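You operate a simulated robot arm through the tools that you are given. There is no shell and no other tool. Be economical: measure what you need, move in short steps, check, and stop when the job is done.

You run a simulated two-armed robot. Do the job below in one go: nothing can be reset, and whatever is moved stays where it is left.

## Task
Measure the depth of the block on the gauge slider and put it in the tray for its reading.
Fine: within 50 either way the green tray, else the orange; knob up, slider out.

The check looks at the end state, three seconds after you hand in, the way a careful person would. Anything else that was tipped, shoved, dropped, spilled or broken makes it a failure.

## Robot
Two 7-joint arms with fingered hands on one trunk, on a base that drives. Base frame: it is fixed to the floor where the robot stands at the start and does not move with it; the origin is under the middle of the robot, x ahead of it, y to its left, z up. Lengths are in mm, angles in rad, forces in N, time in s.
The left shoulder is at the start at [70, 132, 1142], the right one opposite. With the tool pointing down near the work surface each hand reaches from about 100 to 620 mm from the robot's upright axis, wherever it stands, measured 20 degrees to its own side. Places, roughly: bench lamp switch [600, -1900, 900]; blue bore block [500, -1500, 750]; blue filter [750, -1500, 750]; blue plug gauge [500, -1500, 750]; clamp lever [600, -400, 900]; clamp switch [500, -400, 900]; clear funnel cup [600, -1200, 900]; column knob [700, -1900, 1100]; depth gauge knob [700, 0, 1000]; depth gauge slider [500, 0, 800]; depth gauge switch [500, -100, 800]; depth reading gauge [400, 0, 800]; filter vent button [600, -900, 800]; gauge box lid [500, -1500, 900]; green tally button [600, -1600, 800]; height gauge slider [700, -1900, 900]. Payload 2.3 kg a hand.
The tool frame of a hand sits at the grasp point between the pads (the TCP): z along the fingers, y along the line on which they close. The tips reach 25 mm beyond it. The gripper opens to 88 mm. The gripper's body begins 29 mm behind the TCP. The gripper is a hand of 3 fingers: y runs from the thumb to the fingers, the wrist lies at [-13, -97, -162] in the tool frame.
Orientation is told as [roll, pitch, yaw] about the base's x, y, z axes, in that order, counted from this pose: with the fingers straight down and the wrist toward the robot, the tool's x, y and z point along [0, 1, 0], [1, 0, 0] and [0, 0, -1] of the base frame.

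## Interface
- The arms move only by the tool step_arm. It takes "left_steps", "right_steps" or both (then of equal length, played together; a hand with none holds still); each is a list of rows, each a list of 2 entries, a list of its own where there are three numbers: the shift along the tool's x, y, z in mm, then the turn, a rotation vector about the tool's x, y, z in rad. In form: [[[x, y, z], [wx, wy, wz]], ...]. A call has 1 to 10 rows; each row is the pose to reach, as a shift and turn from the pose commanded when the call began, along the tool's axes at that moment. Each row takes 0.2 s and may step no farther than 50 mm and 0.15 rad from the row before; otherwise, the whole call is refused. A pose out of reach is approached as far as the arm can. The call stops where the force on the tool passes 40 N (or 10 N more than at its start, if that is more) or the arm is blocked; 0.2 s more then pass. In this call time passes only in rows, and 0.2 s behind the last. The reply holds the time, the measured pose of the TCP, the force on the tool along the base axes, the opening and the grip force, in the units named above and with some noise, with the torque about the TCP (base axes, N m) and any sound that the robot's microphone picked up.
- Cameras (640 x 400 px; columns grow to the right, rows downward): "scene" is now at [124.4, -29, 1444.9]; the picture's right is [-0.36, -0.93, 0.00], its down [-0.67, 0.26, -0.69] and it looks along [0.65, -0.25, -0.72] (base axes); focal length 270 px, centre (320, 200). "left" rides on the left gripper at [-58, -85, -100] in its tool frame; the picture's right is [-0.67, -0.35, 0.65], its down [0.69, -0.63, 0.37] and it looks along [0.28, 0.69, 0.66] (tool axes); focal length 261 px, centre (320, 200). "right" rides on the right gripper at [58, -85, -99] in its tool frame; the picture's right is [-0.67, 0.35, -0.66], its down [-0.69, -0.63, 0.37] and it looks along [-0.29, 0.69, 0.66] (tool axes); focal length 261 px, centre (320, 200). There is no depth. A picture from a camera that has moved, and an enlarged one, comes with that camera's place and axes in the base frame and with its lens.
- capture(camera): a new picture of that camera. The clock stands still meanwhile.
- lift_body(by): slides the trunk up (or, below 0, down) by that many mm; the arms and the scene camera ride with it, the base frame stays. It gives what a move gives, with no picture.
- drive_base(legs): drives the robot by 1 to 6 legs, each [ahead, left, turn to the left] in mm, mm and rad, along the robot's own axes; the way and the turn of a leg run together, so that a leg with both is an arc; at most 1500 mm and 3.142 rad a leg. The arms and the cameras ride along, it lands a little off, and it stops where it bumps. It gives what a move gives.
- finger_targets(index, middle, thumb_bend, thumb_turn, hand): sets how far each is bent, from 0 (flat) to 1 (curled in); at 0.3 the hand is open as for a grip, at 0.7 the pads meet at the TCP. One left out holds its place. A second passes; each finger stops where it meets its share of the squeeze, and holds until it gets a number again. It is the only way to open and close the hand. It gives what a move gives, with no picture; readings hold the bend of each and the force on the fingers (four entries, about 0 where the hand has none), thumb and palm. thumb_turn goes from beside the hand (0) to across from the fingers (1), as for a grip.
- turn_head(pan, tilt): turns the head with the scene camera to pan (to the left, within 1.501 rad either way) and tilt (down, from -0.506 to 1.204), counted from straight ahead of the robot. It gives what a move gives.
- inspect(camera, box): a new picture of the part [left, top, right, bottom] of that camera's present view, enlarged. The clock stands still meanwhile.
- finish_job(): hands the job in; it is judged then, once.

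Work in short steps. Places have to be worked out from the pictures, the camera data and where the tool is seen: move nearer, look again, correct. Check each grasp and each placing, and mend what went wrong. You have 120 turns and 100 pictures in all, those below and enlarged ones among them. Open the grippers and draw the arms clear of the work before you hand the job in, unless the task says otherwise; then end with one line.

The tools are called by a JSON object that holds its "method" and its "body". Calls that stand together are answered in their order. step_arm: Moves the arms, as the interface text tells. Its arguments: {"type":"object","properties":{"left_steps":{"type":"array"},"right_steps":{"type":"array"}},"required":[]} The other tools are called the same way: lift_body (by) slides the trunk up or down; finger_targets (index, middle, thumb_bend, thumb_turn, hand) moves the fingers one by one; drive_base (legs) drives the base; turn_head (pan, tilt) turns the head that bears the scene camera; capture (camera) takes a picture; inspect (camera, box) takes an enlarged picture of a part of a camera's view; finish_job () hands the job in.

At the start:

```text
time_s: 0.0
left_tool_pos: [452.9, 43.6, 1182.2]
left_tcp_rot: [-0.001, -0.002, 0.0]
left_wrist_force: [0.5, 0.6, 0.2]
left_torque: [-0.01, 0.01, -0.01]
left_opening: 87.5
left_gripper_force: 0.2
left_shape: jaw
left_bend: [0.3, 0.3, 0.3, 0.98]
left_finger forces: [0.0, 0.0, 0.0, 0.0, 0.0, 0.1]
right_tool_pos: [316.0, -331.0, 1088.6]
right_tcp_rot: [0.002, 0.001, 0.001]
right_wrist_force: [0.3, -1.1, -0.6]
right_torque: [0.03, -0.02, -0.01]
right_opening: 87.7
right_gripper_force: 0.0
right_shape: jaw
right_bend: [0.3, 0.3, 0.3, 0.98]
right_finger forces: [0.0, 0.1, 0.0, 0.0, 0.1, 0.0]
trunk travel left (down, up): [-700.0, 140.0]
robot x, y, heading: [-3.3, -0.2, 0.0]
head pan, tilt: [-0.374, 0.803]
```

scene: 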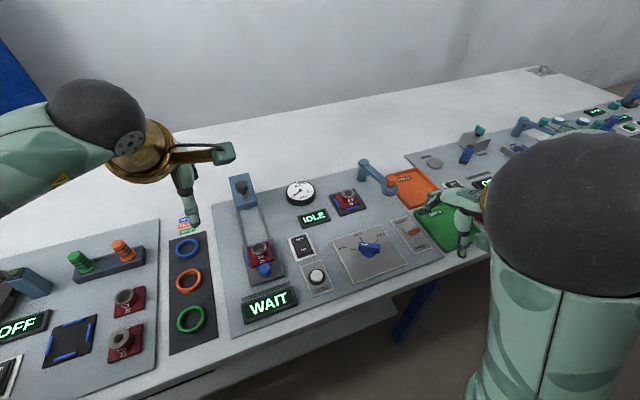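
right: 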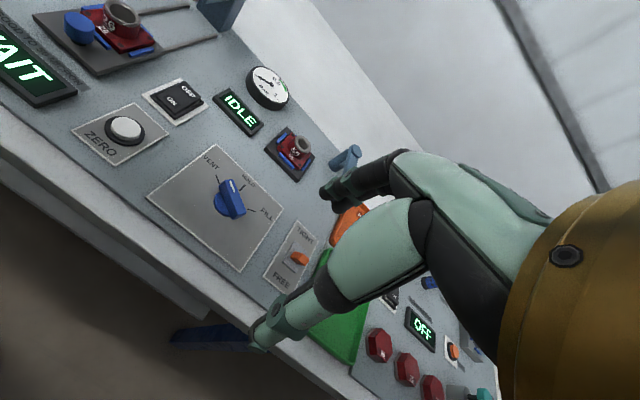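
left: 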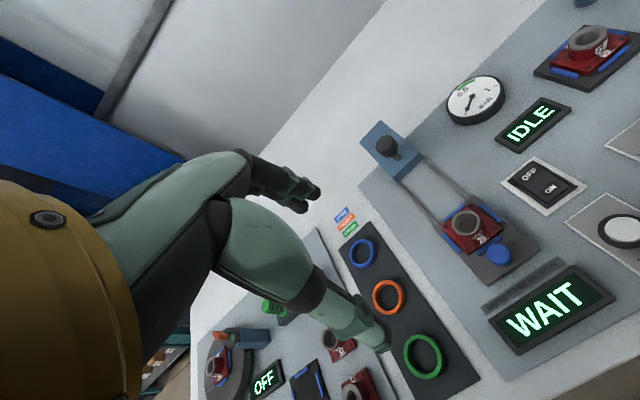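

The depth gauge sits ahead with a slider bearing a red block; I'll look at it enlarged.

{"method": "inspect", "body": {"camera": "scene", "box": [210, 160, 450, 330]}}

{"method": "inspect", "body": {"camera": "left", "box": [320, 60, 640, 380]}}

{"method": "inspect", "body": {"camera": "scene", "box": [0, 210, 220, 400]}}

```text
2.35 times, centred on (330, 245) of scene
camera zoom: at [124.4, -29.0, 1444.9], right [-0.36, -0.93, 0.0], down [-0.67, 0.26, -0.69], along [0.65, -0.25, -0.72], focal length 635 px, centre (296, 94)
```

zoom: 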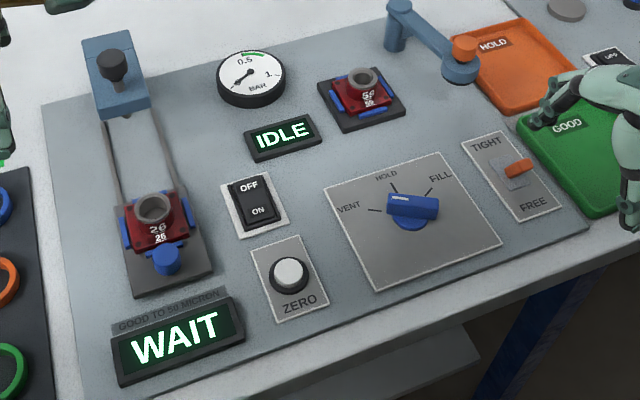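

```text
1.25 times, centred on (480, 220) of left
camera zoom: at [366.8, -14.5, 1280.6], right [-0.35, -0.67, -0.66], down [-0.63, 0.68, -0.37], along [0.69, 0.29, -0.66], focal length 326 px, centre (120, 175)
```

zoom: 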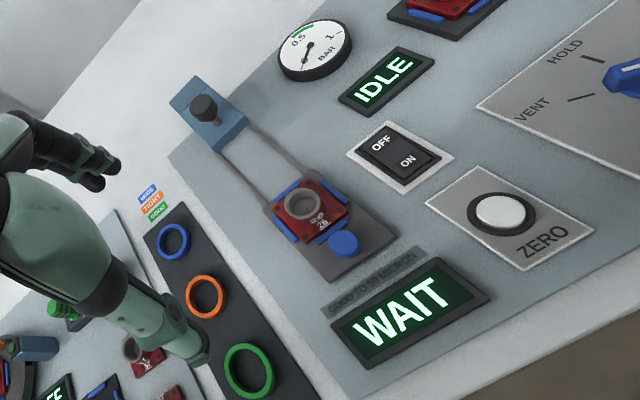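

```text
2.11 times, centred on (110, 305) of scene
camera zoom: at [124.4, -29.0, 1444.9], right [-0.36, -0.93, 0.0], down [-0.67, 0.26, -0.69], along [0.65, -0.25, -0.72], focal length 568 px, centre (762, -21)
```

zoom: 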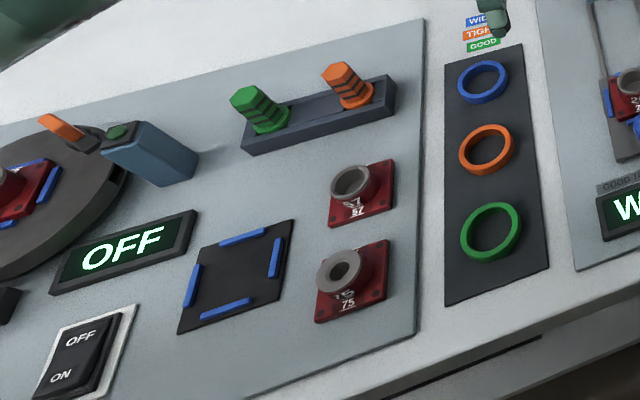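

Panel top is about z 855; slider handle near (471,-24,880), block bore near (540,-26,870), housing knob near (667,-25,968). I need to be a bit nearer, so I look down at the clearance to the bench first.

{"method": "turn_head", "body": {"pan": 0, "tilt": 1.1}}

{"method": "capture", "body": {"camera": "scene"}}

```text
time_s: 0.8
left_tool_pos: [451.7, 43.4, 1182.3]
left_tcp_rot: [0.0, -0.002, 0.0]
left_wrist_force: [-0.2, -0.3, 0.8]
left_torque: [-0.02, -0.02, 0.02]
left_opening: 87.5
left_gripper_force: 0.0
left_shape: jaw
left_bend: [0.3, 0.3, 0.3, 0.98]
left_finger forces: [0.0, 0.0, 0.0, 0.0, 0.0, 0.0]
right_tool_pos: [315.5, -331.5, 1087.9]
right_tcp_rot: [0.001, -0.001, 0.002]
right_wrist_force: [-0.1, 0.8, -0.1]
right_torque: [0.04, 0.0, 0.0]
right_opening: 87.7
right_gripper_force: 0.0
right_shape: jaw
right_bend: [0.3, 0.3, 0.3, 0.98]
right_finger forces: [0.1, 0.0, 0.1, 0.0, 0.1, 0.0]
trunk travel left (down, up): [-700.0, 140.0]
robot x, y, heading: [-0.5, 0.0, -0.001]
head pan, tilt: [0.0, 1.1]
```

```text
93 pictures are left
camera scene: at [112.5, 0.2, 1423.5], right [0.0, -1.0, 0.0], down [-0.89, 0.0, -0.45], along [0.45, 0.0, -0.89], focal length 270 px, centre (320, 200)
```

scene: 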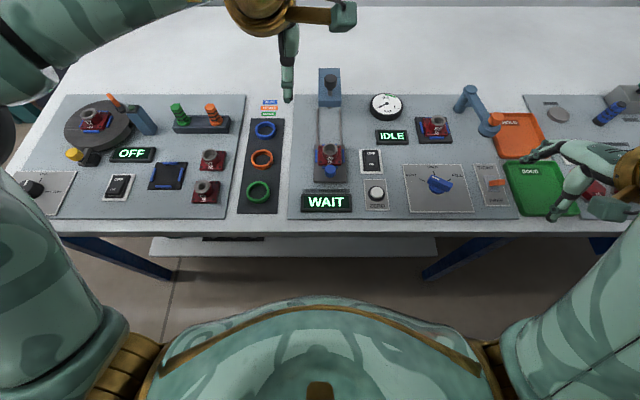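

Bench edge is at about x=315 and chest about x=150, so an 80 mm advance looks safe.

{"method": "drive_base", "body": {"legs": [[80, 0, 0]]}}

{"method": "turn_head", "body": {"pan": -0.2, "tilt": 0.95}}

{"method": "capture", "body": {"camera": "scene"}}

{"method": "inspect", "body": {"camera": "left", "box": [320, 100, 640, 400]}}

```text
time_s: 1.9
left_tool_pos: [526.6, 42.9, 1183.6]
left_tcp_rot: [-0.003, -0.005, 0.0]
left_wrist_force: [0.0, 0.9, 0.9]
left_torque: [0.03, -0.02, 0.01]
left_opening: 87.6
left_gripper_force: 0.0
left_shape: jaw
left_bend: [0.3, 0.3, 0.3, 0.98]
left_finger forces: [0.0, 0.0, 0.0, 0.0, 0.0, 0.0]
right_tool_pos: [392.0, -331.8, 1089.4]
right_tcp_rot: [0.0, -0.004, 0.001]
right_wrist_force: [-0.3, 0.5, 0.2]
right_torque: [0.02, -0.01, -0.04]
right_opening: 87.7
right_gripper_force: 0.1
right_shape: jaw
right_bend: [0.3, 0.3, 0.3, 0.98]
right_finger forces: [0.1, 0.0, 0.0, 0.1, 0.0, 0.1]
trunk travel left (down, up): [-700.0, 140.0]
robot x, y, heading: [76.7, -1.8, 0.0]
head pan, tilt: [0.0, 1.1]
```

```text
time_s: 2.6
left_tool_pos: [531.8, 42.8, 1181.4]
left_tcp_rot: [0.0, 0.0, 0.0]
left_wrist_force: [0.2, -0.4, -0.8]
left_torque: [-0.02, 0.01, -0.02]
left_opening: 87.7
left_gripper_force: 0.0
left_shape: jaw
left_bend: [0.3, 0.3, 0.3, 0.98]
left_finger forces: [0.1, 0.0, 0.1, 0.0, 0.1, 0.0]
right_tool_pos: [395.7, -331.6, 1088.3]
right_tcp_rot: [0.002, 0.0, -0.001]
right_wrist_force: [0.4, 0.6, -0.4]
right_torque: [0.0, 0.0, 0.0]
right_opening: 87.7
right_gripper_force: 0.1
right_shape: jaw
right_bend: [0.3, 0.3, 0.3, 0.98]
right_finger forces: [0.0, 0.0, 0.0, 0.0, 0.0, 0.0]
trunk travel left (down, up): [-700.0, 140.0]
robot x, y, heading: [79.2, 0.0, -0.003]
head pan, tilt: [-0.201, 0.949]
```

```text
92 pictures are left
camera scene: at [200.2, -14.2, 1433.6], right [-0.2, -0.98, 0.0], down [-0.8, 0.16, -0.58], along [0.57, -0.12, -0.81], focal length 270 px, centre (320, 200)
```

scene: 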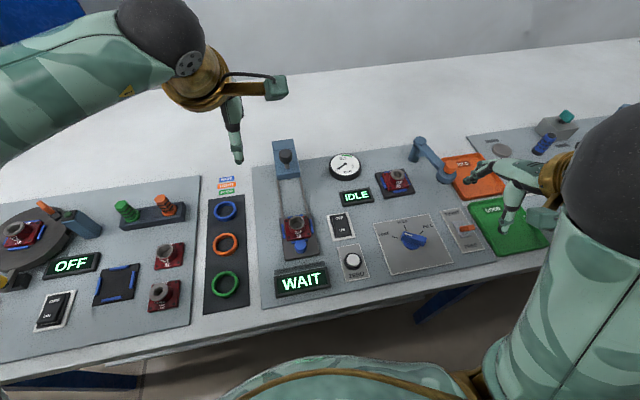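

```text
1.33 times, centred on (480, 250) of left
camera zoom: at [446.2, -14.8, 1280.4], right [-0.35, -0.67, -0.66], down [-0.63, 0.69, -0.37], along [0.69, 0.28, -0.66], focal length 348 px, centre (107, 133)
```

zoom: 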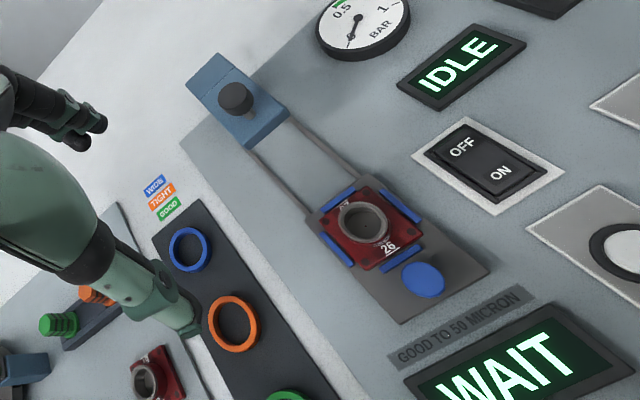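

Everything is still: display WAIT. I swing the left arm aside to the left, and bring the right hand over the slider handle while yawing it 90° so it closes across the handle (along y).

{"method": "step_arm", "body": {"left_steps": [[[20, 0, 0], [0, 0, 0]], [[40, 0, 0], [0, 0, 0]], [[60, 0, 0], [0, 0, 0]], [[80, 0, 0], [0, 0, 0]], [[100, 0, 0], [0, 0, 0]], [[120, 0, 0], [0, 0, 0]], [[140, 0, 0], [0, 0, 0]], [[160, 0, 0], [0, 0, 0]], [[180, 0, 0], [0, 0, 0]], [[200, 0, 0], [0, 0, 0]]], "right_steps": [[[30, 7, 0], [0, 0, -0.15]], [[60, 15, 0], [0, 0, -0.3]], [[90, 22, 10], [0, 0, -0.45]], [[120, 30, 20], [0, 0, -0.6]], [[150, 37, 30], [0, 0, -0.75]], [[180, 45, 45], [0, 0, -0.9]], [[210, 52, 60], [0, 0, -1.05]], [[240, 60, 75], [0, 0, -1.2]], [[270, 67, 90], [0, 0, -1.35]], [[307, 75, 105], [0, 0, -1.5]]]}}

{"method": "capture", "body": {"camera": "scene"}}

{"method": "capture", "body": {"camera": "right"}}

```text
time_s: 4.8
left_tool_pos: [531.5, 244.0, 1181.3]
left_tcp_rot: [-0.002, -0.001, 0.001]
left_wrist_force: [-0.5, 0.3, 0.5]
left_torque: [0.0, -0.01, 0.02]
left_opening: 87.6
left_gripper_force: 0.1
left_shape: jaw
left_bend: [0.3, 0.3, 0.3, 0.98]
left_finger forces: [0.0, 0.0, 0.0, 0.0, 0.1, 0.0]
right_tool_pos: [472.6, -24.1, 982.2]
right_tcp_rot: [0.004, -0.011, 1.49]
right_wrist_force: [0.2, -0.1, -0.3]
right_torque: [-0.04, 0.01, -0.01]
right_opening: 87.6
right_gripper_force: 0.1
right_shape: jaw
right_bend: [0.3, 0.3, 0.3, 0.98]
right_finger forces: [0.0, 0.0, 0.0, 0.1, 0.0, 0.1]
trunk travel left (down, up): [-700.0, 140.0]
robot x, y, heading: [75.7, -1.1, 0.003]
head pan, tilt: [-0.201, 0.949]
```

```text
90 pictures are left
camera scene: at [200.7, -12.1, 1433.6], right [-0.2, -0.98, 0.0], down [-0.8, 0.16, -0.58], along [0.57, -0.12, -0.81], focal length 270 px, centre (320, 200)
```

scene: 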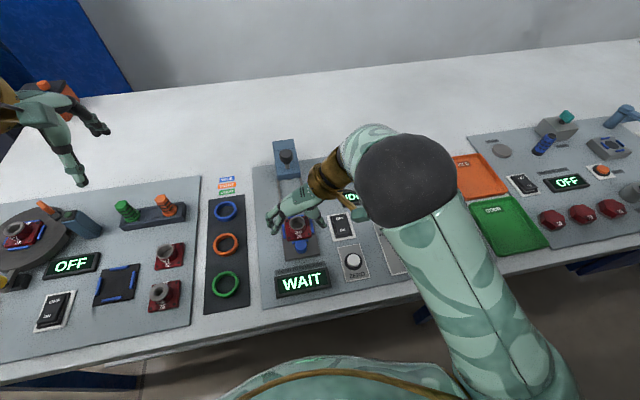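

```text
89 pictures are left
camera right: at [409.6, -106.0, 1082.1], right [0.7, 0.29, 0.66], down [0.63, -0.68, -0.37], along [0.34, 0.68, -0.65], focal length 261 px, centre (320, 200)
```

right: 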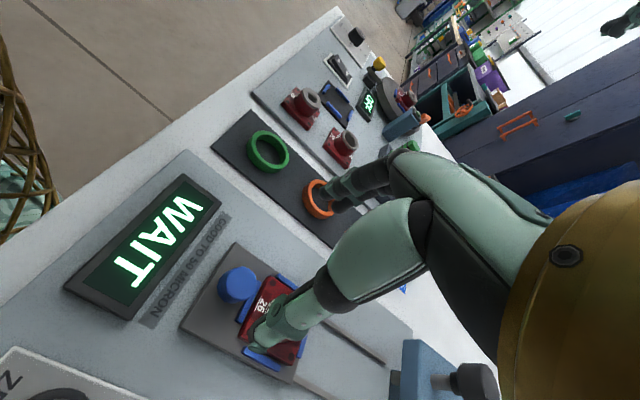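

Handle refined to about (476,-27,878). I part-close the hand and descend to 35 mm above it, finishing the yaw.

{"method": "finger_targets", "body": {"hand": "right", "index": 0.42, "middle": 0.42, "thumb_bend": 0.42}}

{"method": "step_arm", "body": {"right_steps": [[[-1, -1, 20], [0, 0, -0.04]], [[-2, -3, 40], [0, 0, -0.08]], [[-2, -3, 60], [0, 0, -0.08]]]}}

{"method": "capture", "body": {"camera": "right"}}

{"method": "inspect", "body": {"camera": "scene", "box": [220, 130, 380, 310]}}

```text
time_s: 5.8
left_tool_pos: [531.5, 243.1, 1181.7]
left_tcp_rot: [0.001, -0.001, 0.0]
left_wrist_force: [-0.5, 0.0, 0.0]
left_torque: [-0.01, 0.0, -0.03]
left_opening: 87.7
left_gripper_force: 0.1
left_shape: jaw
left_bend: [0.3, 0.3, 0.3, 0.98]
left_finger forces: [0.0, 0.1, 0.0, 0.1, 0.0, 0.0]
right_tool_pos: [471.5, -27.0, 982.6]
right_tcp_rot: [0.002, -0.008, 1.487]
right_wrist_force: [0.2, 0.6, -0.4]
right_torque: [0.02, 0.0, 0.01]
right_opening: 59.8
right_gripper_force: 0.1
right_shape: fingers
right_bend: [0.42, 0.42, 0.42, 0.98]
right_finger forces: [0.1, 0.0, 0.1, 0.0, 0.0, 0.0]
trunk travel left (down, up): [-700.0, 140.0]
robot x, y, heading: [78.4, -1.1, -0.003]
head pan, tilt: [-0.201, 0.949]
```

```text
time_s: 6.6
left_tool_pos: [531.1, 241.6, 1181.4]
left_tcp_rot: [-0.001, -0.001, 0.0]
left_wrist_force: [0.1, 0.1, -0.1]
left_torque: [0.01, 0.02, 0.01]
left_opening: 87.4
left_gripper_force: 0.0
left_shape: jaw
left_bend: [0.3, 0.3, 0.3, 0.98]
left_finger forces: [0.0, 0.0, 0.0, 0.1, 0.1, 0.0]
right_tool_pos: [472.3, -28.0, 922.0]
right_tcp_rot: [-0.002, 0.001, 1.578]
right_wrist_force: [0.0, 0.7, 0.3]
right_torque: [0.0, 0.02, 0.01]
right_opening: 59.5
right_gripper_force: 0.1
right_shape: fingers
right_bend: [0.42, 0.42, 0.42, 0.98]
right_finger forces: [0.0, 0.0, 0.1, 0.0, 0.0, 0.1]
trunk travel left (down, up): [-700.0, 140.0]
robot x, y, heading: [78.6, 1.8, -0.004]
head pan, tilt: [-0.201, 0.949]
```

```text
88 pictures are left
camera right: at [416.7, -113.3, 1022.6], right [0.67, 0.36, 0.66], down [0.69, -0.62, -0.36], along [0.28, 0.7, -0.66], focal length 261 px, centre (320, 200)
```

right: 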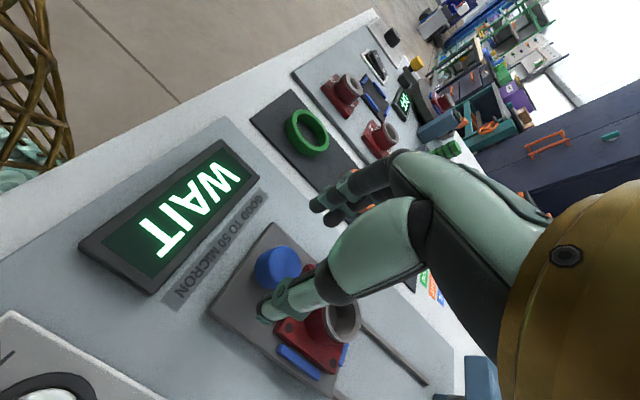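

```text
2.22 times, centred on (300, 220) of scene
camera zoom: at [199.8, -14.1, 1433.7], right [-0.2, -0.98, 0.0], down [-0.8, 0.16, -0.58], along [0.57, -0.12, -0.81], focal length 600 px, centre (364, 156)
```

zoom: 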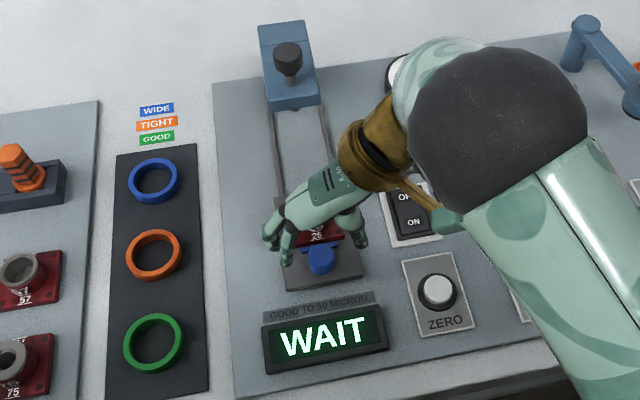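

Handle estimate (474,-29). Descending to z≈893 around it.

{"method": "step_arm", "body": {"right_steps": [[[-1, -1, 10], [0, 0, 0]], [[-1, -1, 20], [0, 0, 0]], [[-1, -1, 28], [0, 0, 0]]]}}

{"method": "capture", "body": {"camera": "right"}}

{"method": "inspect", "body": {"camera": "scene", "box": [240, 160, 360, 300]}}

```text
time_s: 7.4
left_tool_pos: [529.9, 242.9, 1181.9]
left_tcp_rot: [-0.001, -0.002, 0.0]
left_wrist_force: [-0.3, -0.1, -0.2]
left_torque: [-0.01, -0.03, 0.0]
left_opening: 87.7
left_gripper_force: 0.1
left_shape: jaw
left_bend: [0.3, 0.3, 0.3, 0.98]
left_finger forces: [0.0, 0.1, 0.0, 0.0, 0.1, 0.0]
right_tool_pos: [472.1, -28.4, 895.0]
right_tcp_rot: [0.0, -0.001, 1.58]
right_wrist_force: [0.5, 0.1, -0.5]
right_torque: [-0.03, -0.02, 0.0]
right_opening: 60.0
right_gripper_force: 0.1
right_shape: fingers
right_bend: [0.42, 0.42, 0.42, 0.98]
right_finger forces: [0.0, 0.0, 0.1, 0.1, 0.0, 0.1]
trunk travel left (down, up): [-700.0, 140.0]
robot x, y, heading: [78.7, -0.7, 0.003]
head pan, tilt: [-0.201, 0.949]
```

```text
86 pictures are left
camera right: at [417.3, -114.1, 994.4], right [0.67, 0.35, 0.66], down [0.69, -0.62, -0.37], along [0.28, 0.7, -0.66], focal length 261 px, centre (320, 200)
```

right: 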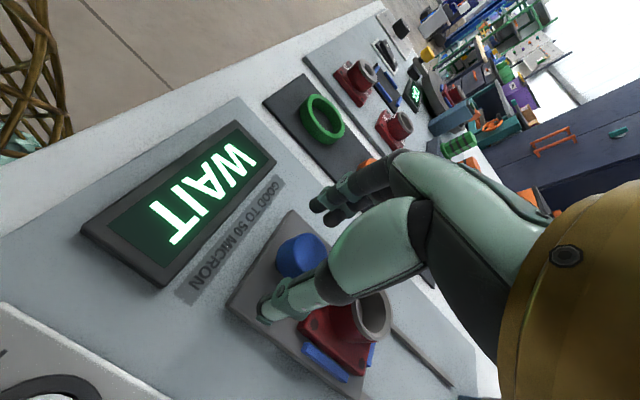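

```text
2.86 times, centred on (300, 230) of scene
camera zoom: at [199.6, -14.0, 1433.7], right [-0.2, -0.98, 0.0], down [-0.8, 0.16, -0.58], along [0.57, -0.12, -0.81], focal length 771 px, centre (377, 114)
```

zoom: 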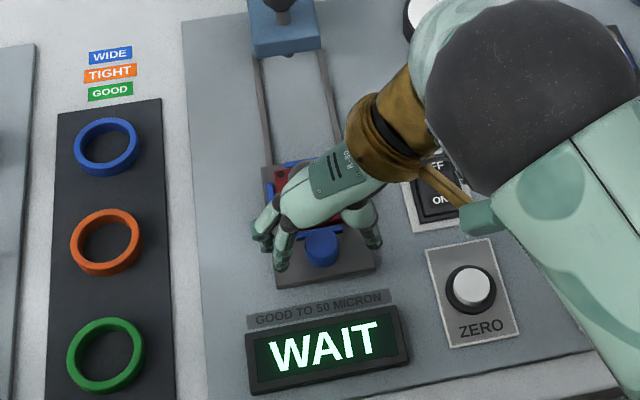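

Handle lies between thumb and fingers. Close gently on it.

{"method": "step_arm", "body": {"right_steps": [[[-1, 0, 5], [0, 0, 0]]]}}

{"method": "finger_targets", "body": {"hand": "right", "index": 0.68, "middle": 0.68, "thumb_bend": 0.68}}

{"method": "capture", "body": {"camera": "right"}}

```text
time_s: 7.8
left_tool_pos: [531.8, 243.1, 1182.5]
left_tcp_rot: [0.0, 0.002, 0.0]
left_wrist_force: [-0.1, 0.3, 0.7]
left_torque: [0.02, -0.02, -0.02]
left_opening: 87.8
left_gripper_force: 0.1
left_shape: jaw
left_bend: [0.3, 0.3, 0.3, 0.98]
left_finger forces: [0.1, 0.1, 0.0, 0.1, 0.0, 0.1]
right_tool_pos: [474.2, -28.4, 889.8]
right_tcp_rot: [0.0, -0.001, 1.58]
right_wrist_force: [0.0, 0.5, 0.0]
right_torque: [-0.01, -0.05, 0.02]
right_opening: 59.8
right_gripper_force: 0.0
right_shape: fingers
right_bend: [0.42, 0.42, 0.42, 0.98]
right_finger forces: [0.0, 0.0, 0.1, 0.0, 0.0, 0.0]
trunk travel left (down, up): [-700.0, 140.0]
robot x, y, heading: [78.0, 4.2, 0.003]
head pan, tilt: [-0.201, 0.949]
```

```text
time_s: 8.8
left_tool_pos: [531.1, 245.3, 1180.7]
left_tcp_rot: [-0.004, -0.002, 0.0]
left_wrist_force: [0.7, 0.2, 0.2]
left_torque: [0.02, 0.0, 0.02]
left_opening: 87.5
left_gripper_force: 0.2
left_shape: jaw
left_bend: [0.3, 0.3, 0.3, 0.98]
left_finger forces: [0.0, 0.0, 0.0, 0.0, 0.1, 0.1]
right_tool_pos: [472.9, -26.7, 888.9]
right_tcp_rot: [-0.002, 0.0, 1.579]
right_wrist_force: [-0.4, 8.1, 0.6]
right_torque: [0.13, -0.01, 0.03]
right_opening: 13.1
right_gripper_force: 6.4
right_shape: fingers
right_bend: [0.63, 0.61, 0.64, 0.97]
right_finger forces: [3.5, 6.7, 0.0, 0.1, 2.4, 0.1]
trunk travel left (down, up): [-700.0, 140.0]
robot x, y, heading: [80.6, -0.7, -0.004]
head pan, tilt: [-0.201, 0.949]
```

```text
84 pictures are left
camera right: at [418.1, -111.6, 989.8], right [0.67, 0.36, 0.65], down [0.69, -0.62, -0.36], along [0.28, 0.7, -0.66], focal length 261 px, centre (320, 200)
```

right: 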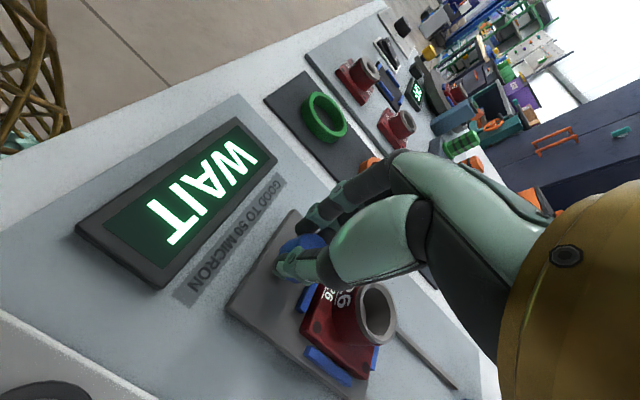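

Handle gripped (bend ~0.62, force present). Pushing the slider inward along +x slowly.

{"method": "step_arm", "body": {"right_steps": [[[-10, 0, 0], [0, 0, 0]], [[-20, 0, 0], [0, 0, 0]], [[-30, 0, 0], [0, 0, 0]], [[-40, 0, 0], [0, 0, 0]], [[-50, 0, 0], [0, 0, 0]], [[-60, 0, 0], [0, 0, 0]], [[-70, 0, 0], [0, 0, 0]], [[-80, 0, 0], [0, 0, 0]], [[-90, 0, 0], [0, 0, 0]], [[-100, 0, 0], [0, 0, 0]]]}}

{"method": "capture", "body": {"camera": "right"}}

{"method": "inspect", "body": {"camera": "scene", "box": [220, 120, 380, 300]}}

```text
time_s: 11.0
left_tool_pos: [531.6, 246.4, 1181.7]
left_tcp_rot: [-0.003, -0.002, -0.003]
left_wrist_force: [0.3, 0.5, -1.0]
left_torque: [-0.02, 0.01, -0.03]
left_opening: 87.7
left_gripper_force: 0.0
left_shape: jaw
left_bend: [0.3, 0.3, 0.3, 0.98]
left_finger forces: [0.0, 0.1, 0.1, 0.0, 0.0, 0.1]
right_tool_pos: [563.5, -26.8, 889.0]
right_tcp_rot: [0.001, 0.004, 1.578]
right_wrist_force: [0.5, 6.2, 0.3]
right_torque: [0.12, -0.01, 0.03]
right_opening: 12.1
right_gripper_force: 5.4
right_shape: fingers
right_bend: [0.63, 0.61, 0.65, 0.97]
right_finger forces: [2.9, 5.9, 0.0, 0.0, 2.4, 0.1]
right hand out of reach, approached as far as the arm can: row 10
trunk travel left (down, up): [-700.0, 140.0]
robot x, y, heading: [80.2, -0.5, 0.001]
head pan, tilt: [-0.201, 0.949]
```

```text
83 pictures are left
camera right: at [507.7, -111.5, 989.8], right [0.67, 0.36, 0.65], down [0.69, -0.62, -0.36], along [0.28, 0.69, -0.66], focal length 261 px, centre (320, 200)
```

right: 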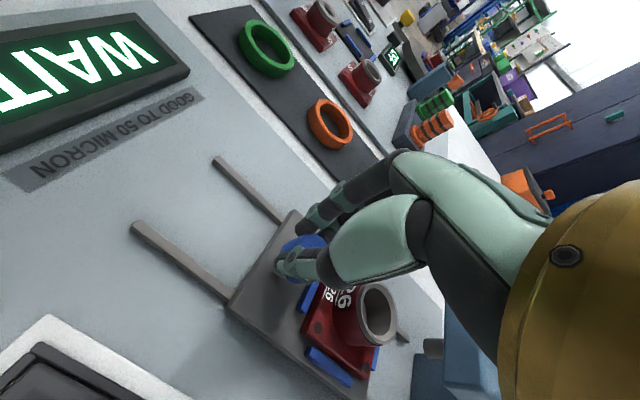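

```text
2.22 times, centred on (300, 210) of scene
camera zoom: at [199.5, -11.1, 1433.7], right [-0.2, -0.98, 0.0], down [-0.8, 0.16, -0.58], along [0.57, -0.12, -0.81], focal length 600 px, centre (364, 178)
```

zoom: 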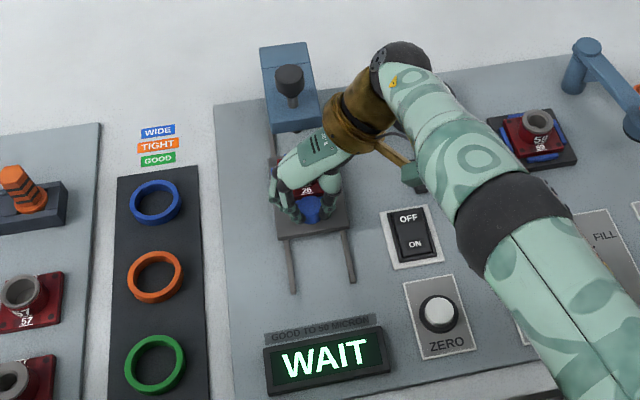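

The slider moved 90 mm; the arm is at its reach. I open, lift, and drive 60 mm further ahead, then continue.

{"method": "finger_targets", "body": {"hand": "right", "index": 0.42, "middle": 0.42, "thumb_bend": 0.42}}

{"method": "step_arm", "body": {"right_steps": [[[0, 0, -15], [0, 0, 0]], [[0, 0, -40], [0, 0, 0]], [[20, 0, -70], [0, 0, 0]], [[50, 0, -100], [0, 0, 0]]]}}

{"method": "drive_base", "body": {"legs": [[60, 0, 0]]}}

{"method": "capture", "body": {"camera": "scene"}}

{"method": "capture", "body": {"camera": "right"}}

```text
time_s: 12.0
left_tool_pos: [530.3, 242.7, 1182.3]
left_tcp_rot: [0.001, -0.002, 0.0]
left_wrist_force: [0.6, 0.9, -0.2]
left_torque: [0.01, 0.01, 0.0]
left_opening: 87.5
left_gripper_force: 0.0
left_shape: jaw
left_bend: [0.3, 0.3, 0.3, 0.98]
left_finger forces: [0.0, 0.1, 0.1, 0.0, 0.0, 0.0]
right_tool_pos: [563.4, -27.0, 889.7]
right_tcp_rot: [-0.001, 0.0, 1.579]
right_wrist_force: [-0.4, -0.1, -0.2]
right_torque: [0.02, 0.0, 0.04]
right_opening: 58.6
right_gripper_force: 0.0
right_shape: fingers
right_bend: [0.42, 0.42, 0.42, 0.97]
right_finger forces: [0.1, 0.1, 0.0, 0.0, 0.0, 0.1]
trunk travel left (down, up): [-700.0, 140.0]
robot x, y, heading: [78.8, 2.0, 0.002]
head pan, tilt: [-0.201, 0.949]
```

```text
time_s: 13.0
left_tool_pos: [528.9, 242.9, 1182.5]
left_tcp_rot: [0.0, -0.004, 0.001]
left_wrist_force: [-0.5, -0.4, 0.0]
left_torque: [0.05, 0.03, -0.01]
left_opening: 87.9
left_gripper_force: 0.2
left_shape: jaw
left_bend: [0.3, 0.3, 0.3, 0.98]
left_finger forces: [0.0, 0.1, 0.0, 0.1, 0.1, 0.0]
right_tool_pos: [511.6, -28.5, 990.8]
right_tcp_rot: [-0.005, -0.001, 1.582]
right_wrist_force: [-0.8, 0.4, 0.1]
right_torque: [-0.03, -0.02, -0.02]
right_opening: 58.6
right_gripper_force: 0.0
right_shape: fingers
right_bend: [0.42, 0.42, 0.42, 0.97]
right_finger forces: [0.1, 0.1, 0.1, 0.0, 0.0, 0.0]
trunk travel left (down, up): [-700.0, 140.0]
robot x, y, heading: [79.3, 2.2, -0.001]
head pan, tilt: [-0.201, 0.949]
```

```text
time_s: 14.0
left_tool_pos: [585.1, 243.6, 1185.0]
left_tcp_rot: [-0.001, -0.007, 0.001]
left_wrist_force: [-0.6, -0.5, -0.3]
left_torque: [0.0, -0.04, 0.04]
left_opening: 87.6
left_gripper_force: 0.0
left_shape: jaw
left_bend: [0.3, 0.3, 0.3, 0.98]
left_finger forces: [0.0, 0.1, 0.0, 0.0, 0.0, 0.0]
right_tool_pos: [569.4, -27.6, 992.0]
right_tcp_rot: [-0.006, -0.001, 1.581]
right_wrist_force: [0.4, -0.4, -0.1]
right_torque: [0.0, -0.04, -0.02]
right_opening: 58.5
right_gripper_force: 0.1
right_shape: fingers
right_bend: [0.42, 0.42, 0.42, 0.97]
right_finger forces: [0.0, 0.0, 0.0, 0.0, 0.0, 0.0]
trunk travel left (down, up): [-700.0, 140.0]
robot x, y, heading: [135.4, 2.3, 0.001]
head pan, tilt: [-0.201, 0.949]
```

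```text
81 pictures are left
camera scene: at [252.2, -13.8, 1434.4], right [-0.2, -0.98, 0.0], down [-0.79, 0.16, -0.59], along [0.57, -0.12, -0.81], focal length 270 px, centre (320, 200)
```

scene: 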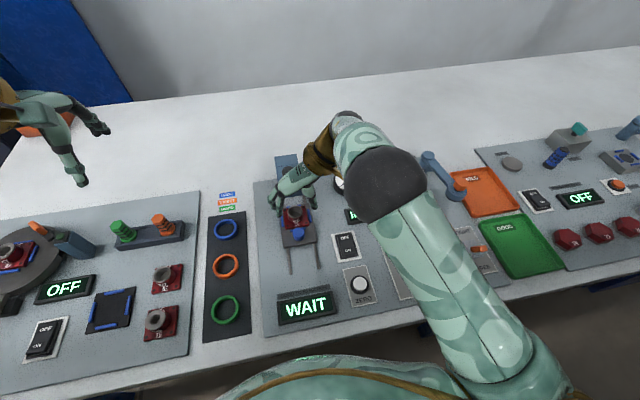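

```text
80 pictures are left
camera right: at [513.1, -113.5, 1091.8], right [0.66, 0.36, 0.66], down [0.69, -0.62, -0.36], along [0.28, 0.7, -0.66], focal length 261 px, centre (320, 200)
```

right: 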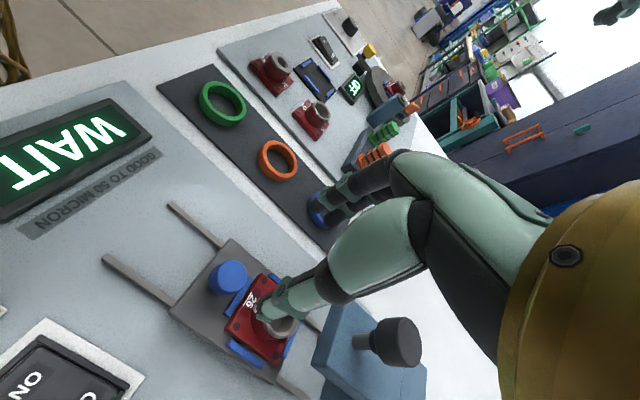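

Handle should be at x≈564, hand at ≈570. I lower onto it again.

{"method": "step_arm", "body": {"right_steps": [[[4, 0, 30], [0, 0, 0]], [[7, 0, 60], [0, 0, 0]], [[7, 0, 85], [0, 0, 0]]]}}

{"method": "capture", "body": {"camera": "right"}}

```text
time_s: 14.8
left_tool_pos: [591.3, 243.8, 1181.6]
left_tcp_rot: [0.0, 0.0, 0.001]
left_wrist_force: [0.5, 1.1, 0.1]
left_torque: [0.02, -0.02, 0.0]
left_opening: 87.6
left_gripper_force: 0.2
left_shape: jaw
left_bend: [0.3, 0.3, 0.3, 0.98]
left_finger forces: [0.0, 0.0, 0.0, 0.0, 0.0, 0.0]
right_tool_pos: [568.6, -28.4, 904.3]
right_tcp_rot: [0.002, -0.002, 1.581]
right_wrist_force: [0.0, -0.6, 0.0]
right_torque: [-0.02, 0.04, 0.02]
right_opening: 59.0
right_gripper_force: 0.1
right_shape: fingers
right_bend: [0.42, 0.42, 0.42, 0.97]
right_finger forces: [0.1, 0.0, 0.1, 0.0, 0.1, 0.0]
trunk travel left (down, up): [-700.0, 140.0]
robot x, y, heading: [136.0, -1.3, 0.001]
head pan, tilt: [-0.201, 0.949]
```

```text
79 pictures are left
camera right: at [512.6, -113.1, 1003.2], right [0.67, 0.35, 0.65], down [0.69, -0.62, -0.37], along [0.28, 0.7, -0.66], focal length 261 px, centre (320, 200)
```

right: 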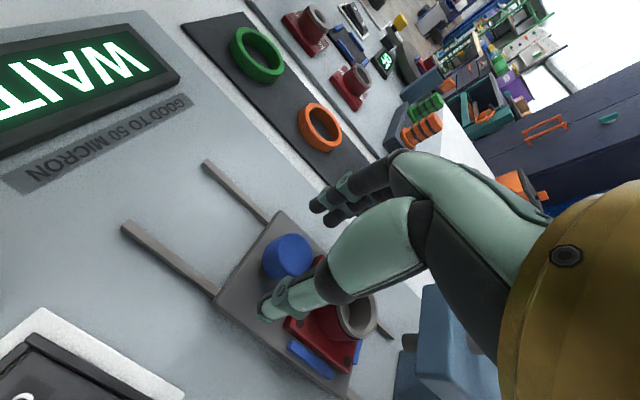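

{"method": "step_arm", "body": {"right_steps": [[[4, 0, 8], [0, 0, 0]], [[4, 0, 15], [0, 0, 0]]]}}

{"method": "finger_targets", "body": {"hand": "right", "index": 0.68, "middle": 0.68, "thumb_bend": 0.68}}

{"method": "step_arm", "body": {"right_steps": [[[-8, 0, 0], [0, 0, 0]], [[-16, 0, 0], [0, 0, 0]], [[-24, 0, 0], [0, 0, 0]], [[-30, 0, 0], [0, 0, 0]], [[-35, 0, 0], [0, 0, 0]], [[-40, 0, 0], [0, 0, 0]]]}}

{"method": "capture", "body": {"camera": "right"}}

{"method": "inspect", "body": {"camera": "scene", "box": [220, 130, 380, 330]}}

```text
time_s: 15.4
left_tool_pos: [591.1, 244.2, 1182.4]
left_tcp_rot: [0.0, 0.001, 0.001]
left_wrist_force: [0.3, -0.6, -0.2]
left_torque: [0.02, -0.01, -0.02]
left_opening: 87.6
left_gripper_force: 0.1
left_shape: jaw
left_bend: [0.3, 0.3, 0.3, 0.98]
left_finger forces: [0.1, 0.0, 0.0, 0.0, 0.1, 0.0]
right_tool_pos: [563.5, -28.1, 888.2]
right_tcp_rot: [-0.001, -0.001, 1.58]
right_wrist_force: [-0.1, -1.4, -0.1]
right_torque: [-0.05, 0.01, 0.02]
right_opening: 58.9
right_gripper_force: 0.0
right_shape: fingers
right_bend: [0.42, 0.42, 0.42, 0.97]
right_finger forces: [0.1, 0.0, 0.0, 0.1, 0.1, 0.0]
trunk travel left (down, up): [-700.0, 140.0]
robot x, y, heading: [138.8, -0.1, -0.003]
head pan, tilt: [-0.201, 0.949]
```

```text
time_s: 16.4
left_tool_pos: [589.8, 245.6, 1182.2]
left_tcp_rot: [-0.003, 0.0, 0.003]
left_wrist_force: [0.1, -1.2, -0.4]
left_torque: [0.0, -0.02, 0.02]
left_opening: 87.6
left_gripper_force: 0.1
left_shape: jaw
left_bend: [0.3, 0.3, 0.3, 0.98]
left_finger forces: [0.0, 0.1, 0.0, 0.0, 0.0, 0.0]
right_tool_pos: [564.4, -24.9, 888.8]
right_tcp_rot: [0.0, 0.001, 1.581]
right_wrist_force: [-0.7, 5.9, -0.5]
right_torque: [0.1, -0.02, 0.01]
right_opening: 12.5
right_gripper_force: 5.6
right_shape: fingers
right_bend: [0.64, 0.62, 0.64, 0.97]
right_finger forces: [2.8, 6.1, 0.0, 0.0, 2.5, 0.0]
trunk travel left (down, up): [-700.0, 140.0]
robot x, y, heading: [140.1, -2.7, -0.0]
head pan, tilt: [-0.201, 0.949]
```

```text
time_s: 17.8
left_tool_pos: [592.0, 245.4, 1181.6]
left_tcp_rot: [-0.003, -0.001, 0.001]
left_wrist_force: [-1.4, -0.5, 0.6]
left_torque: [-0.02, 0.0, 0.0]
left_opening: 87.3
left_gripper_force: 0.0
left_shape: jaw
left_bend: [0.3, 0.3, 0.3, 0.98]
left_finger forces: [0.0, 0.1, 0.0, 0.0, 0.1, 0.0]
right_tool_pos: [604.4, -25.9, 889.4]
right_tcp_rot: [-0.001, 0.001, 1.582]
right_wrist_force: [1.8, 6.0, 0.3]
right_torque: [0.16, -0.03, 0.03]
right_opening: 11.5
right_gripper_force: 5.4
right_shape: fingers
right_bend: [0.64, 0.62, 0.64, 0.97]
right_finger forces: [2.3, 6.6, 0.1, 0.0, 2.1, 0.0]
trunk travel left (down, up): [-700.0, 140.0]
robot x, y, heading: [142.2, 1.9, -0.002]
head pan, tilt: [-0.201, 0.949]
```

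```text
78 pictures are left
camera right: at [549.0, -111.4, 989.7], right [0.67, 0.36, 0.65], down [0.69, -0.62, -0.36], along [0.28, 0.7, -0.66], focal length 261 px, centre (320, 200)
```

right: 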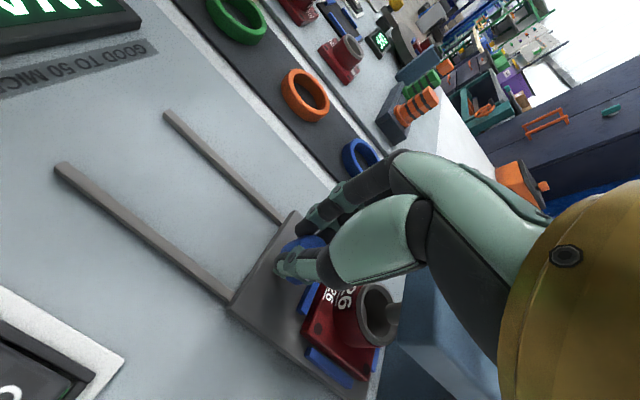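

```text
2.00 times, centred on (300, 230) of scene
camera zoom: at [260.9, -10.9, 1433.6], right [-0.2, -0.98, 0.0], down [-0.8, 0.16, -0.58], along [0.57, -0.12, -0.81], focal length 540 px, centre (360, 140)
```

zoom: 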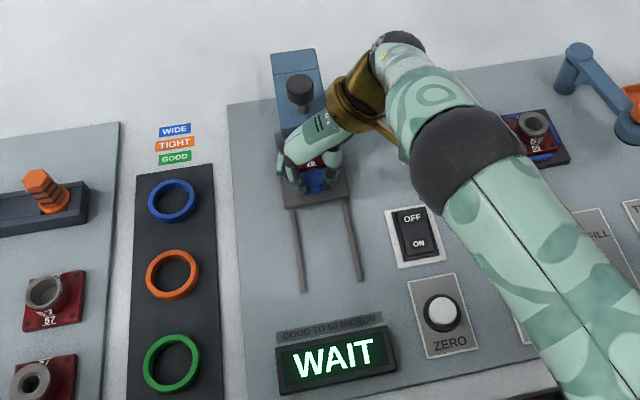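

No stop reached yet; pushing on in small steps until the force rises.

{"method": "step_arm", "body": {"right_steps": [[[-4, 0, 0], [0, 0, 0]], [[-8, 0, 0], [0, 0, 0]], [[-12, 0, 0], [0, 0, 0]], [[-16, 0, 0], [0, 0, 0]], [[-20, 0, 0], [0, 0, 0]], [[-24, 0, 0], [0, 0, 0]], [[-28, 0, 0], [0, 0, 0]]]}}

{"method": "capture", "body": {"camera": "right"}}

{"method": "inspect", "body": {"camera": "scene", "box": [220, 130, 380, 330]}}

```text
time_s: 19.4
left_tool_pos: [585.7, 245.8, 1183.3]
left_tcp_rot: [-0.003, -0.006, 0.001]
left_wrist_force: [0.0, -0.3, -0.1]
left_torque: [0.0, -0.01, 0.02]
left_opening: 87.4
left_gripper_force: 0.0
left_shape: jaw
left_bend: [0.3, 0.3, 0.3, 0.98]
left_finger forces: [0.0, 0.0, 0.1, 0.0, 0.0, 0.0]
right_tool_pos: [620.0, -27.3, 891.7]
right_tcp_rot: [-0.006, 0.001, 1.582]
right_wrist_force: [-11.2, 6.0, 2.6]
right_torque: [0.19, 0.28, 0.09]
right_opening: 20.0
right_gripper_force: 8.1
right_shape: fingers
right_bend: [0.58, 0.66, 0.64, 0.94]
right_finger forces: [9.1, 2.3, 0.0, 0.1, 4.7, 0.1]
right hand out of reach, approached as far as the arm can: row 6, 7
trunk travel left (down, up): [-700.0, 140.0]
robot x, y, heading: [137.8, 2.7, 0.001]
head pan, tilt: [-0.201, 0.949]
```

```text
76 pictures are left
camera right: at [564.8, -113.3, 991.3], right [0.66, 0.36, 0.66], down [0.69, -0.62, -0.36], along [0.28, 0.7, -0.66], focal length 261 px, centre (320, 200)
```

right: 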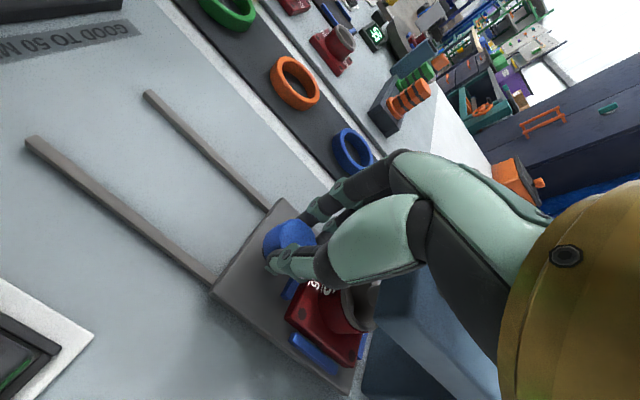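

```text
2.00 times, centred on (300, 230) of scene
camera zoom: at [253.7, -11.0, 1434.3], right [-0.2, -0.98, 0.0], down [-0.79, 0.16, -0.59], along [0.57, -0.12, -0.81], focal length 540 px, centre (360, 140)
```

zoom: 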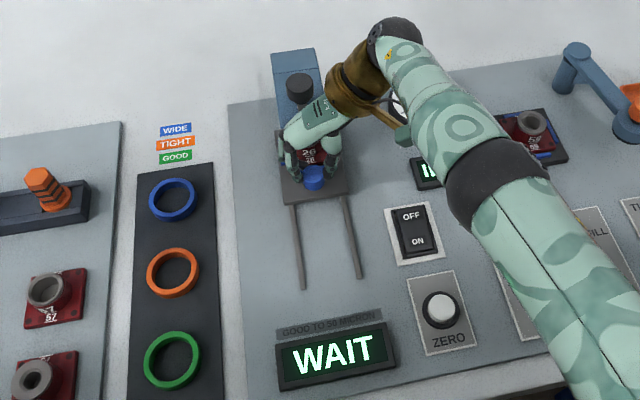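

Slider hit its stop (handle ≈ x 607). I release and lift away, then go to look at the housing knob.

{"method": "finger_targets", "body": {"hand": "right", "index": 0.35, "middle": 0.35, "thumb_bend": 0.35}}

{"method": "step_arm", "body": {"right_steps": [[[12, 0, 0], [0, 0, 0]], [[24, 0, -10], [0, 0, 0]], [[34, 0, -40], [0, 0, 0]], [[44, 0, -80], [0, 0, 0]], [[54, 0, -120], [0, 0, 0]], [[64, 0, -160], [0, 0, 0]], [[74, 0, -190], [0, 0, 0]]]}}

{"method": "capture", "body": {"camera": "right"}}

{"method": "inspect", "body": {"camera": "scene", "box": [220, 130, 380, 330]}}

{"method": "capture", "body": {"camera": "left"}}

```text
time_s: 20.4
left_tool_pos: [590.3, 243.3, 1181.9]
left_tcp_rot: [-0.001, -0.002, 0.003]
left_wrist_force: [0.8, -0.2, -0.6]
left_torque: [0.03, 0.0, 0.02]
left_opening: 87.4
left_gripper_force: 0.0
left_shape: jaw
left_bend: [0.3, 0.3, 0.3, 0.98]
left_finger forces: [0.0, 0.0, 0.0, 0.1, 0.1, 0.0]
right_tool_pos: [624.8, -30.0, 888.9]
right_tcp_rot: [-0.002, 0.0, 1.581]
right_wrist_force: [-0.4, 0.1, 0.6]
right_torque: [-0.02, -0.01, 0.01]
right_opening: 73.8
right_gripper_force: 0.1
right_shape: fingers
right_bend: [0.35, 0.35, 0.35, 0.97]
right_finger forces: [0.0, 0.1, 0.1, 0.0, 0.1, 0.0]
trunk travel left (down, up): [-700.0, 140.0]
robot x, y, heading: [141.1, -2.3, -0.004]
head pan, tilt: [-0.201, 0.949]
```

```text
time_s: 22.0
left_tool_pos: [590.2, 244.0, 1182.9]
left_tcp_rot: [0.001, -0.001, 0.002]
left_wrist_force: [0.1, -0.8, -0.2]
left_torque: [0.02, -0.01, 0.02]
left_opening: 87.4
left_gripper_force: 0.0
left_shape: jaw
left_bend: [0.3, 0.3, 0.3, 0.98]
left_finger forces: [0.0, 0.1, 0.0, 0.0, 0.0, 0.0]
right_tool_pos: [552.4, -37.3, 1075.5]
right_tcp_rot: [0.012, -0.015, 1.56]
right_wrist_force: [-0.4, 0.6, 1.0]
right_torque: [0.02, -0.01, -0.01]
right_opening: 73.7
right_gripper_force: 0.0
right_shape: fingers
right_bend: [0.35, 0.35, 0.35, 0.97]
right_finger forces: [0.0, 0.0, 0.0, 0.1, 0.1, 0.0]
trunk travel left (down, up): [-700.0, 140.0]
robot x, y, heading: [139.8, 3.6, -0.001]
head pan, tilt: [-0.201, 0.949]
```

```text
74 pictures are left
camera right: at [495.5, -122.2, 1175.3], right [0.68, 0.33, 0.65], down [0.67, -0.63, -0.38], along [0.28, 0.7, -0.65], focal length 261 px, centre (320, 200)
```

right: 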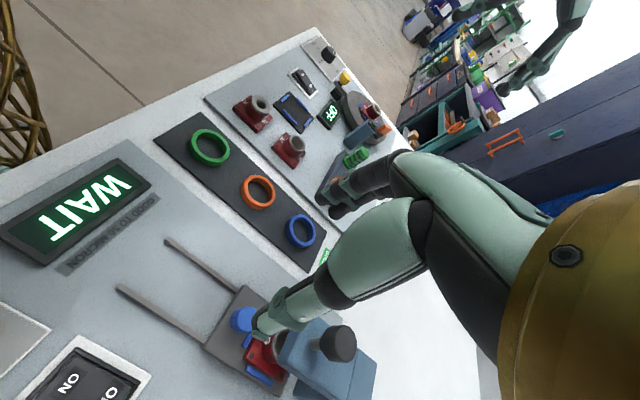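

```text
2.00 times, centred on (300, 230) of scene
camera zoom: at [258.9, -14.0, 1433.7], right [-0.2, -0.98, 0.0], down [-0.8, 0.16, -0.58], along [0.57, -0.12, -0.81], focal length 540 px, centre (360, 140)
```

zoom: 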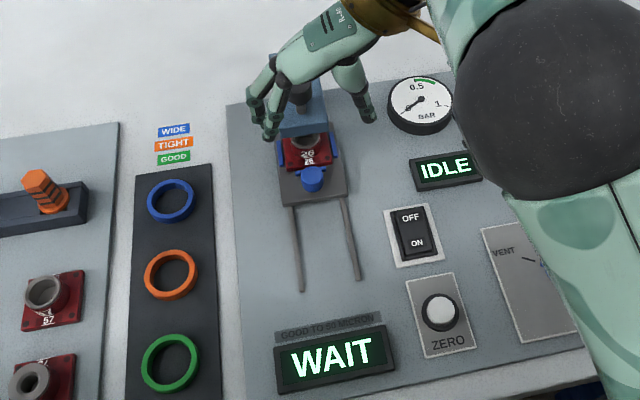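

```text
72 pictures are left
camera left: at [504.9, 185.8, 1281.3], right [-0.35, -0.67, -0.66], down [-0.63, 0.68, -0.37], along [0.7, 0.29, -0.66], focal length 261 px, centre (320, 200)
```

left: 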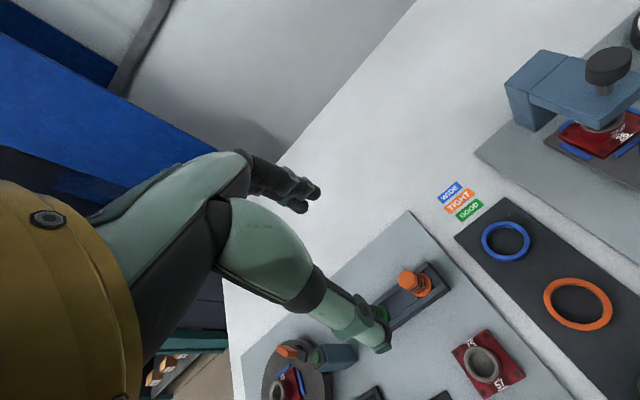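

Slider is at its stop with the bore under the spindle; knob top ≈ (671,-26,968). I rotate the right hand back to wrist-toward-robot for reach and bring it above the knob.

{"method": "step_arm", "body": {"right_steps": [[[-6, 1, 0], [0, 0, 0.15]], [[-12, 2, 0], [0, 0, 0.3]], [[-24, 3, 0], [0, 0, 0.45]], [[-36, 4, 0], [0, 0, 0.6]], [[-48, 5, 0], [0, 0, 0.75]], [[-60, 6, 0], [0, 0, 0.9]], [[-75, 7, 0], [0, 0, 1.05]], [[-90, 8, 0], [0, 0, 1.2]], [[-105, 10, 5], [0, 0, 1.35]], [[-119, 11, 20], [0, 0, 1.5]]]}}

{"method": "capture", "body": {"camera": "right"}}

{"method": "capture", "body": {"camera": "scene"}}

```text
time_s: 24.2
left_tool_pos: [591.5, 242.6, 1181.0]
left_tcp_rot: [0.0, -0.001, 0.002]
left_wrist_force: [-0.2, -1.4, 0.0]
left_torque: [0.02, -0.01, 0.01]
left_opening: 87.7
left_gripper_force: 0.0
left_shape: jaw
left_bend: [0.3, 0.3, 0.3, 0.98]
left_finger forces: [0.1, 0.1, 0.1, 0.0, 0.0, 0.1]
right_tool_pos: [665.9, -65.8, 1058.2]
right_tcp_rot: [0.028, -0.003, 0.075]
right_wrist_force: [0.8, -0.2, -1.2]
right_torque: [-0.01, 0.0, 0.02]
right_opening: 74.1
right_gripper_force: 0.1
right_shape: fingers
right_bend: [0.35, 0.35, 0.35, 0.97]
right_finger forces: [0.0, 0.1, 0.1, 0.0, 0.0, 0.0]
right hand out of reach, approached as far as the arm can: row 10
trunk travel left (down, up): [-700.0, 140.0]
robot x, y, heading: [138.9, 0.8, -0.002]
head pan, tilt: [-0.201, 0.949]
```

```text
71 pictures are left
camera right: at [577.1, -17.4, 1158.5], right [0.4, -0.66, 0.64], down [-0.58, -0.72, -0.39], along [0.71, -0.21, -0.67], focal length 261 px, centre (320, 200)
```

right: 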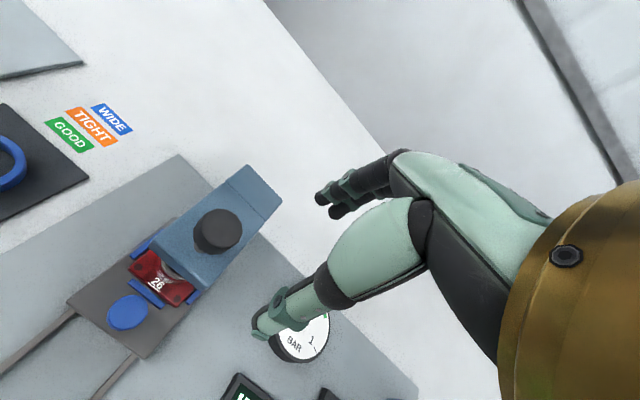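

```text
70 pictures are left
camera scene: at [260.2, -15.0, 1433.6], right [-0.2, -0.98, 0.0], down [-0.8, 0.16, -0.58], along [0.57, -0.12, -0.81], focal length 270 px, centre (320, 200)
```

scene: 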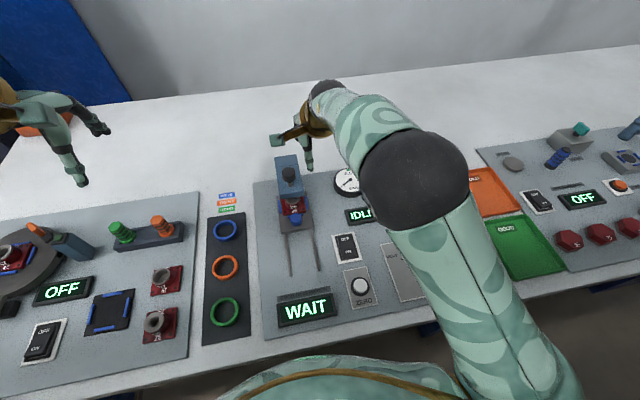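

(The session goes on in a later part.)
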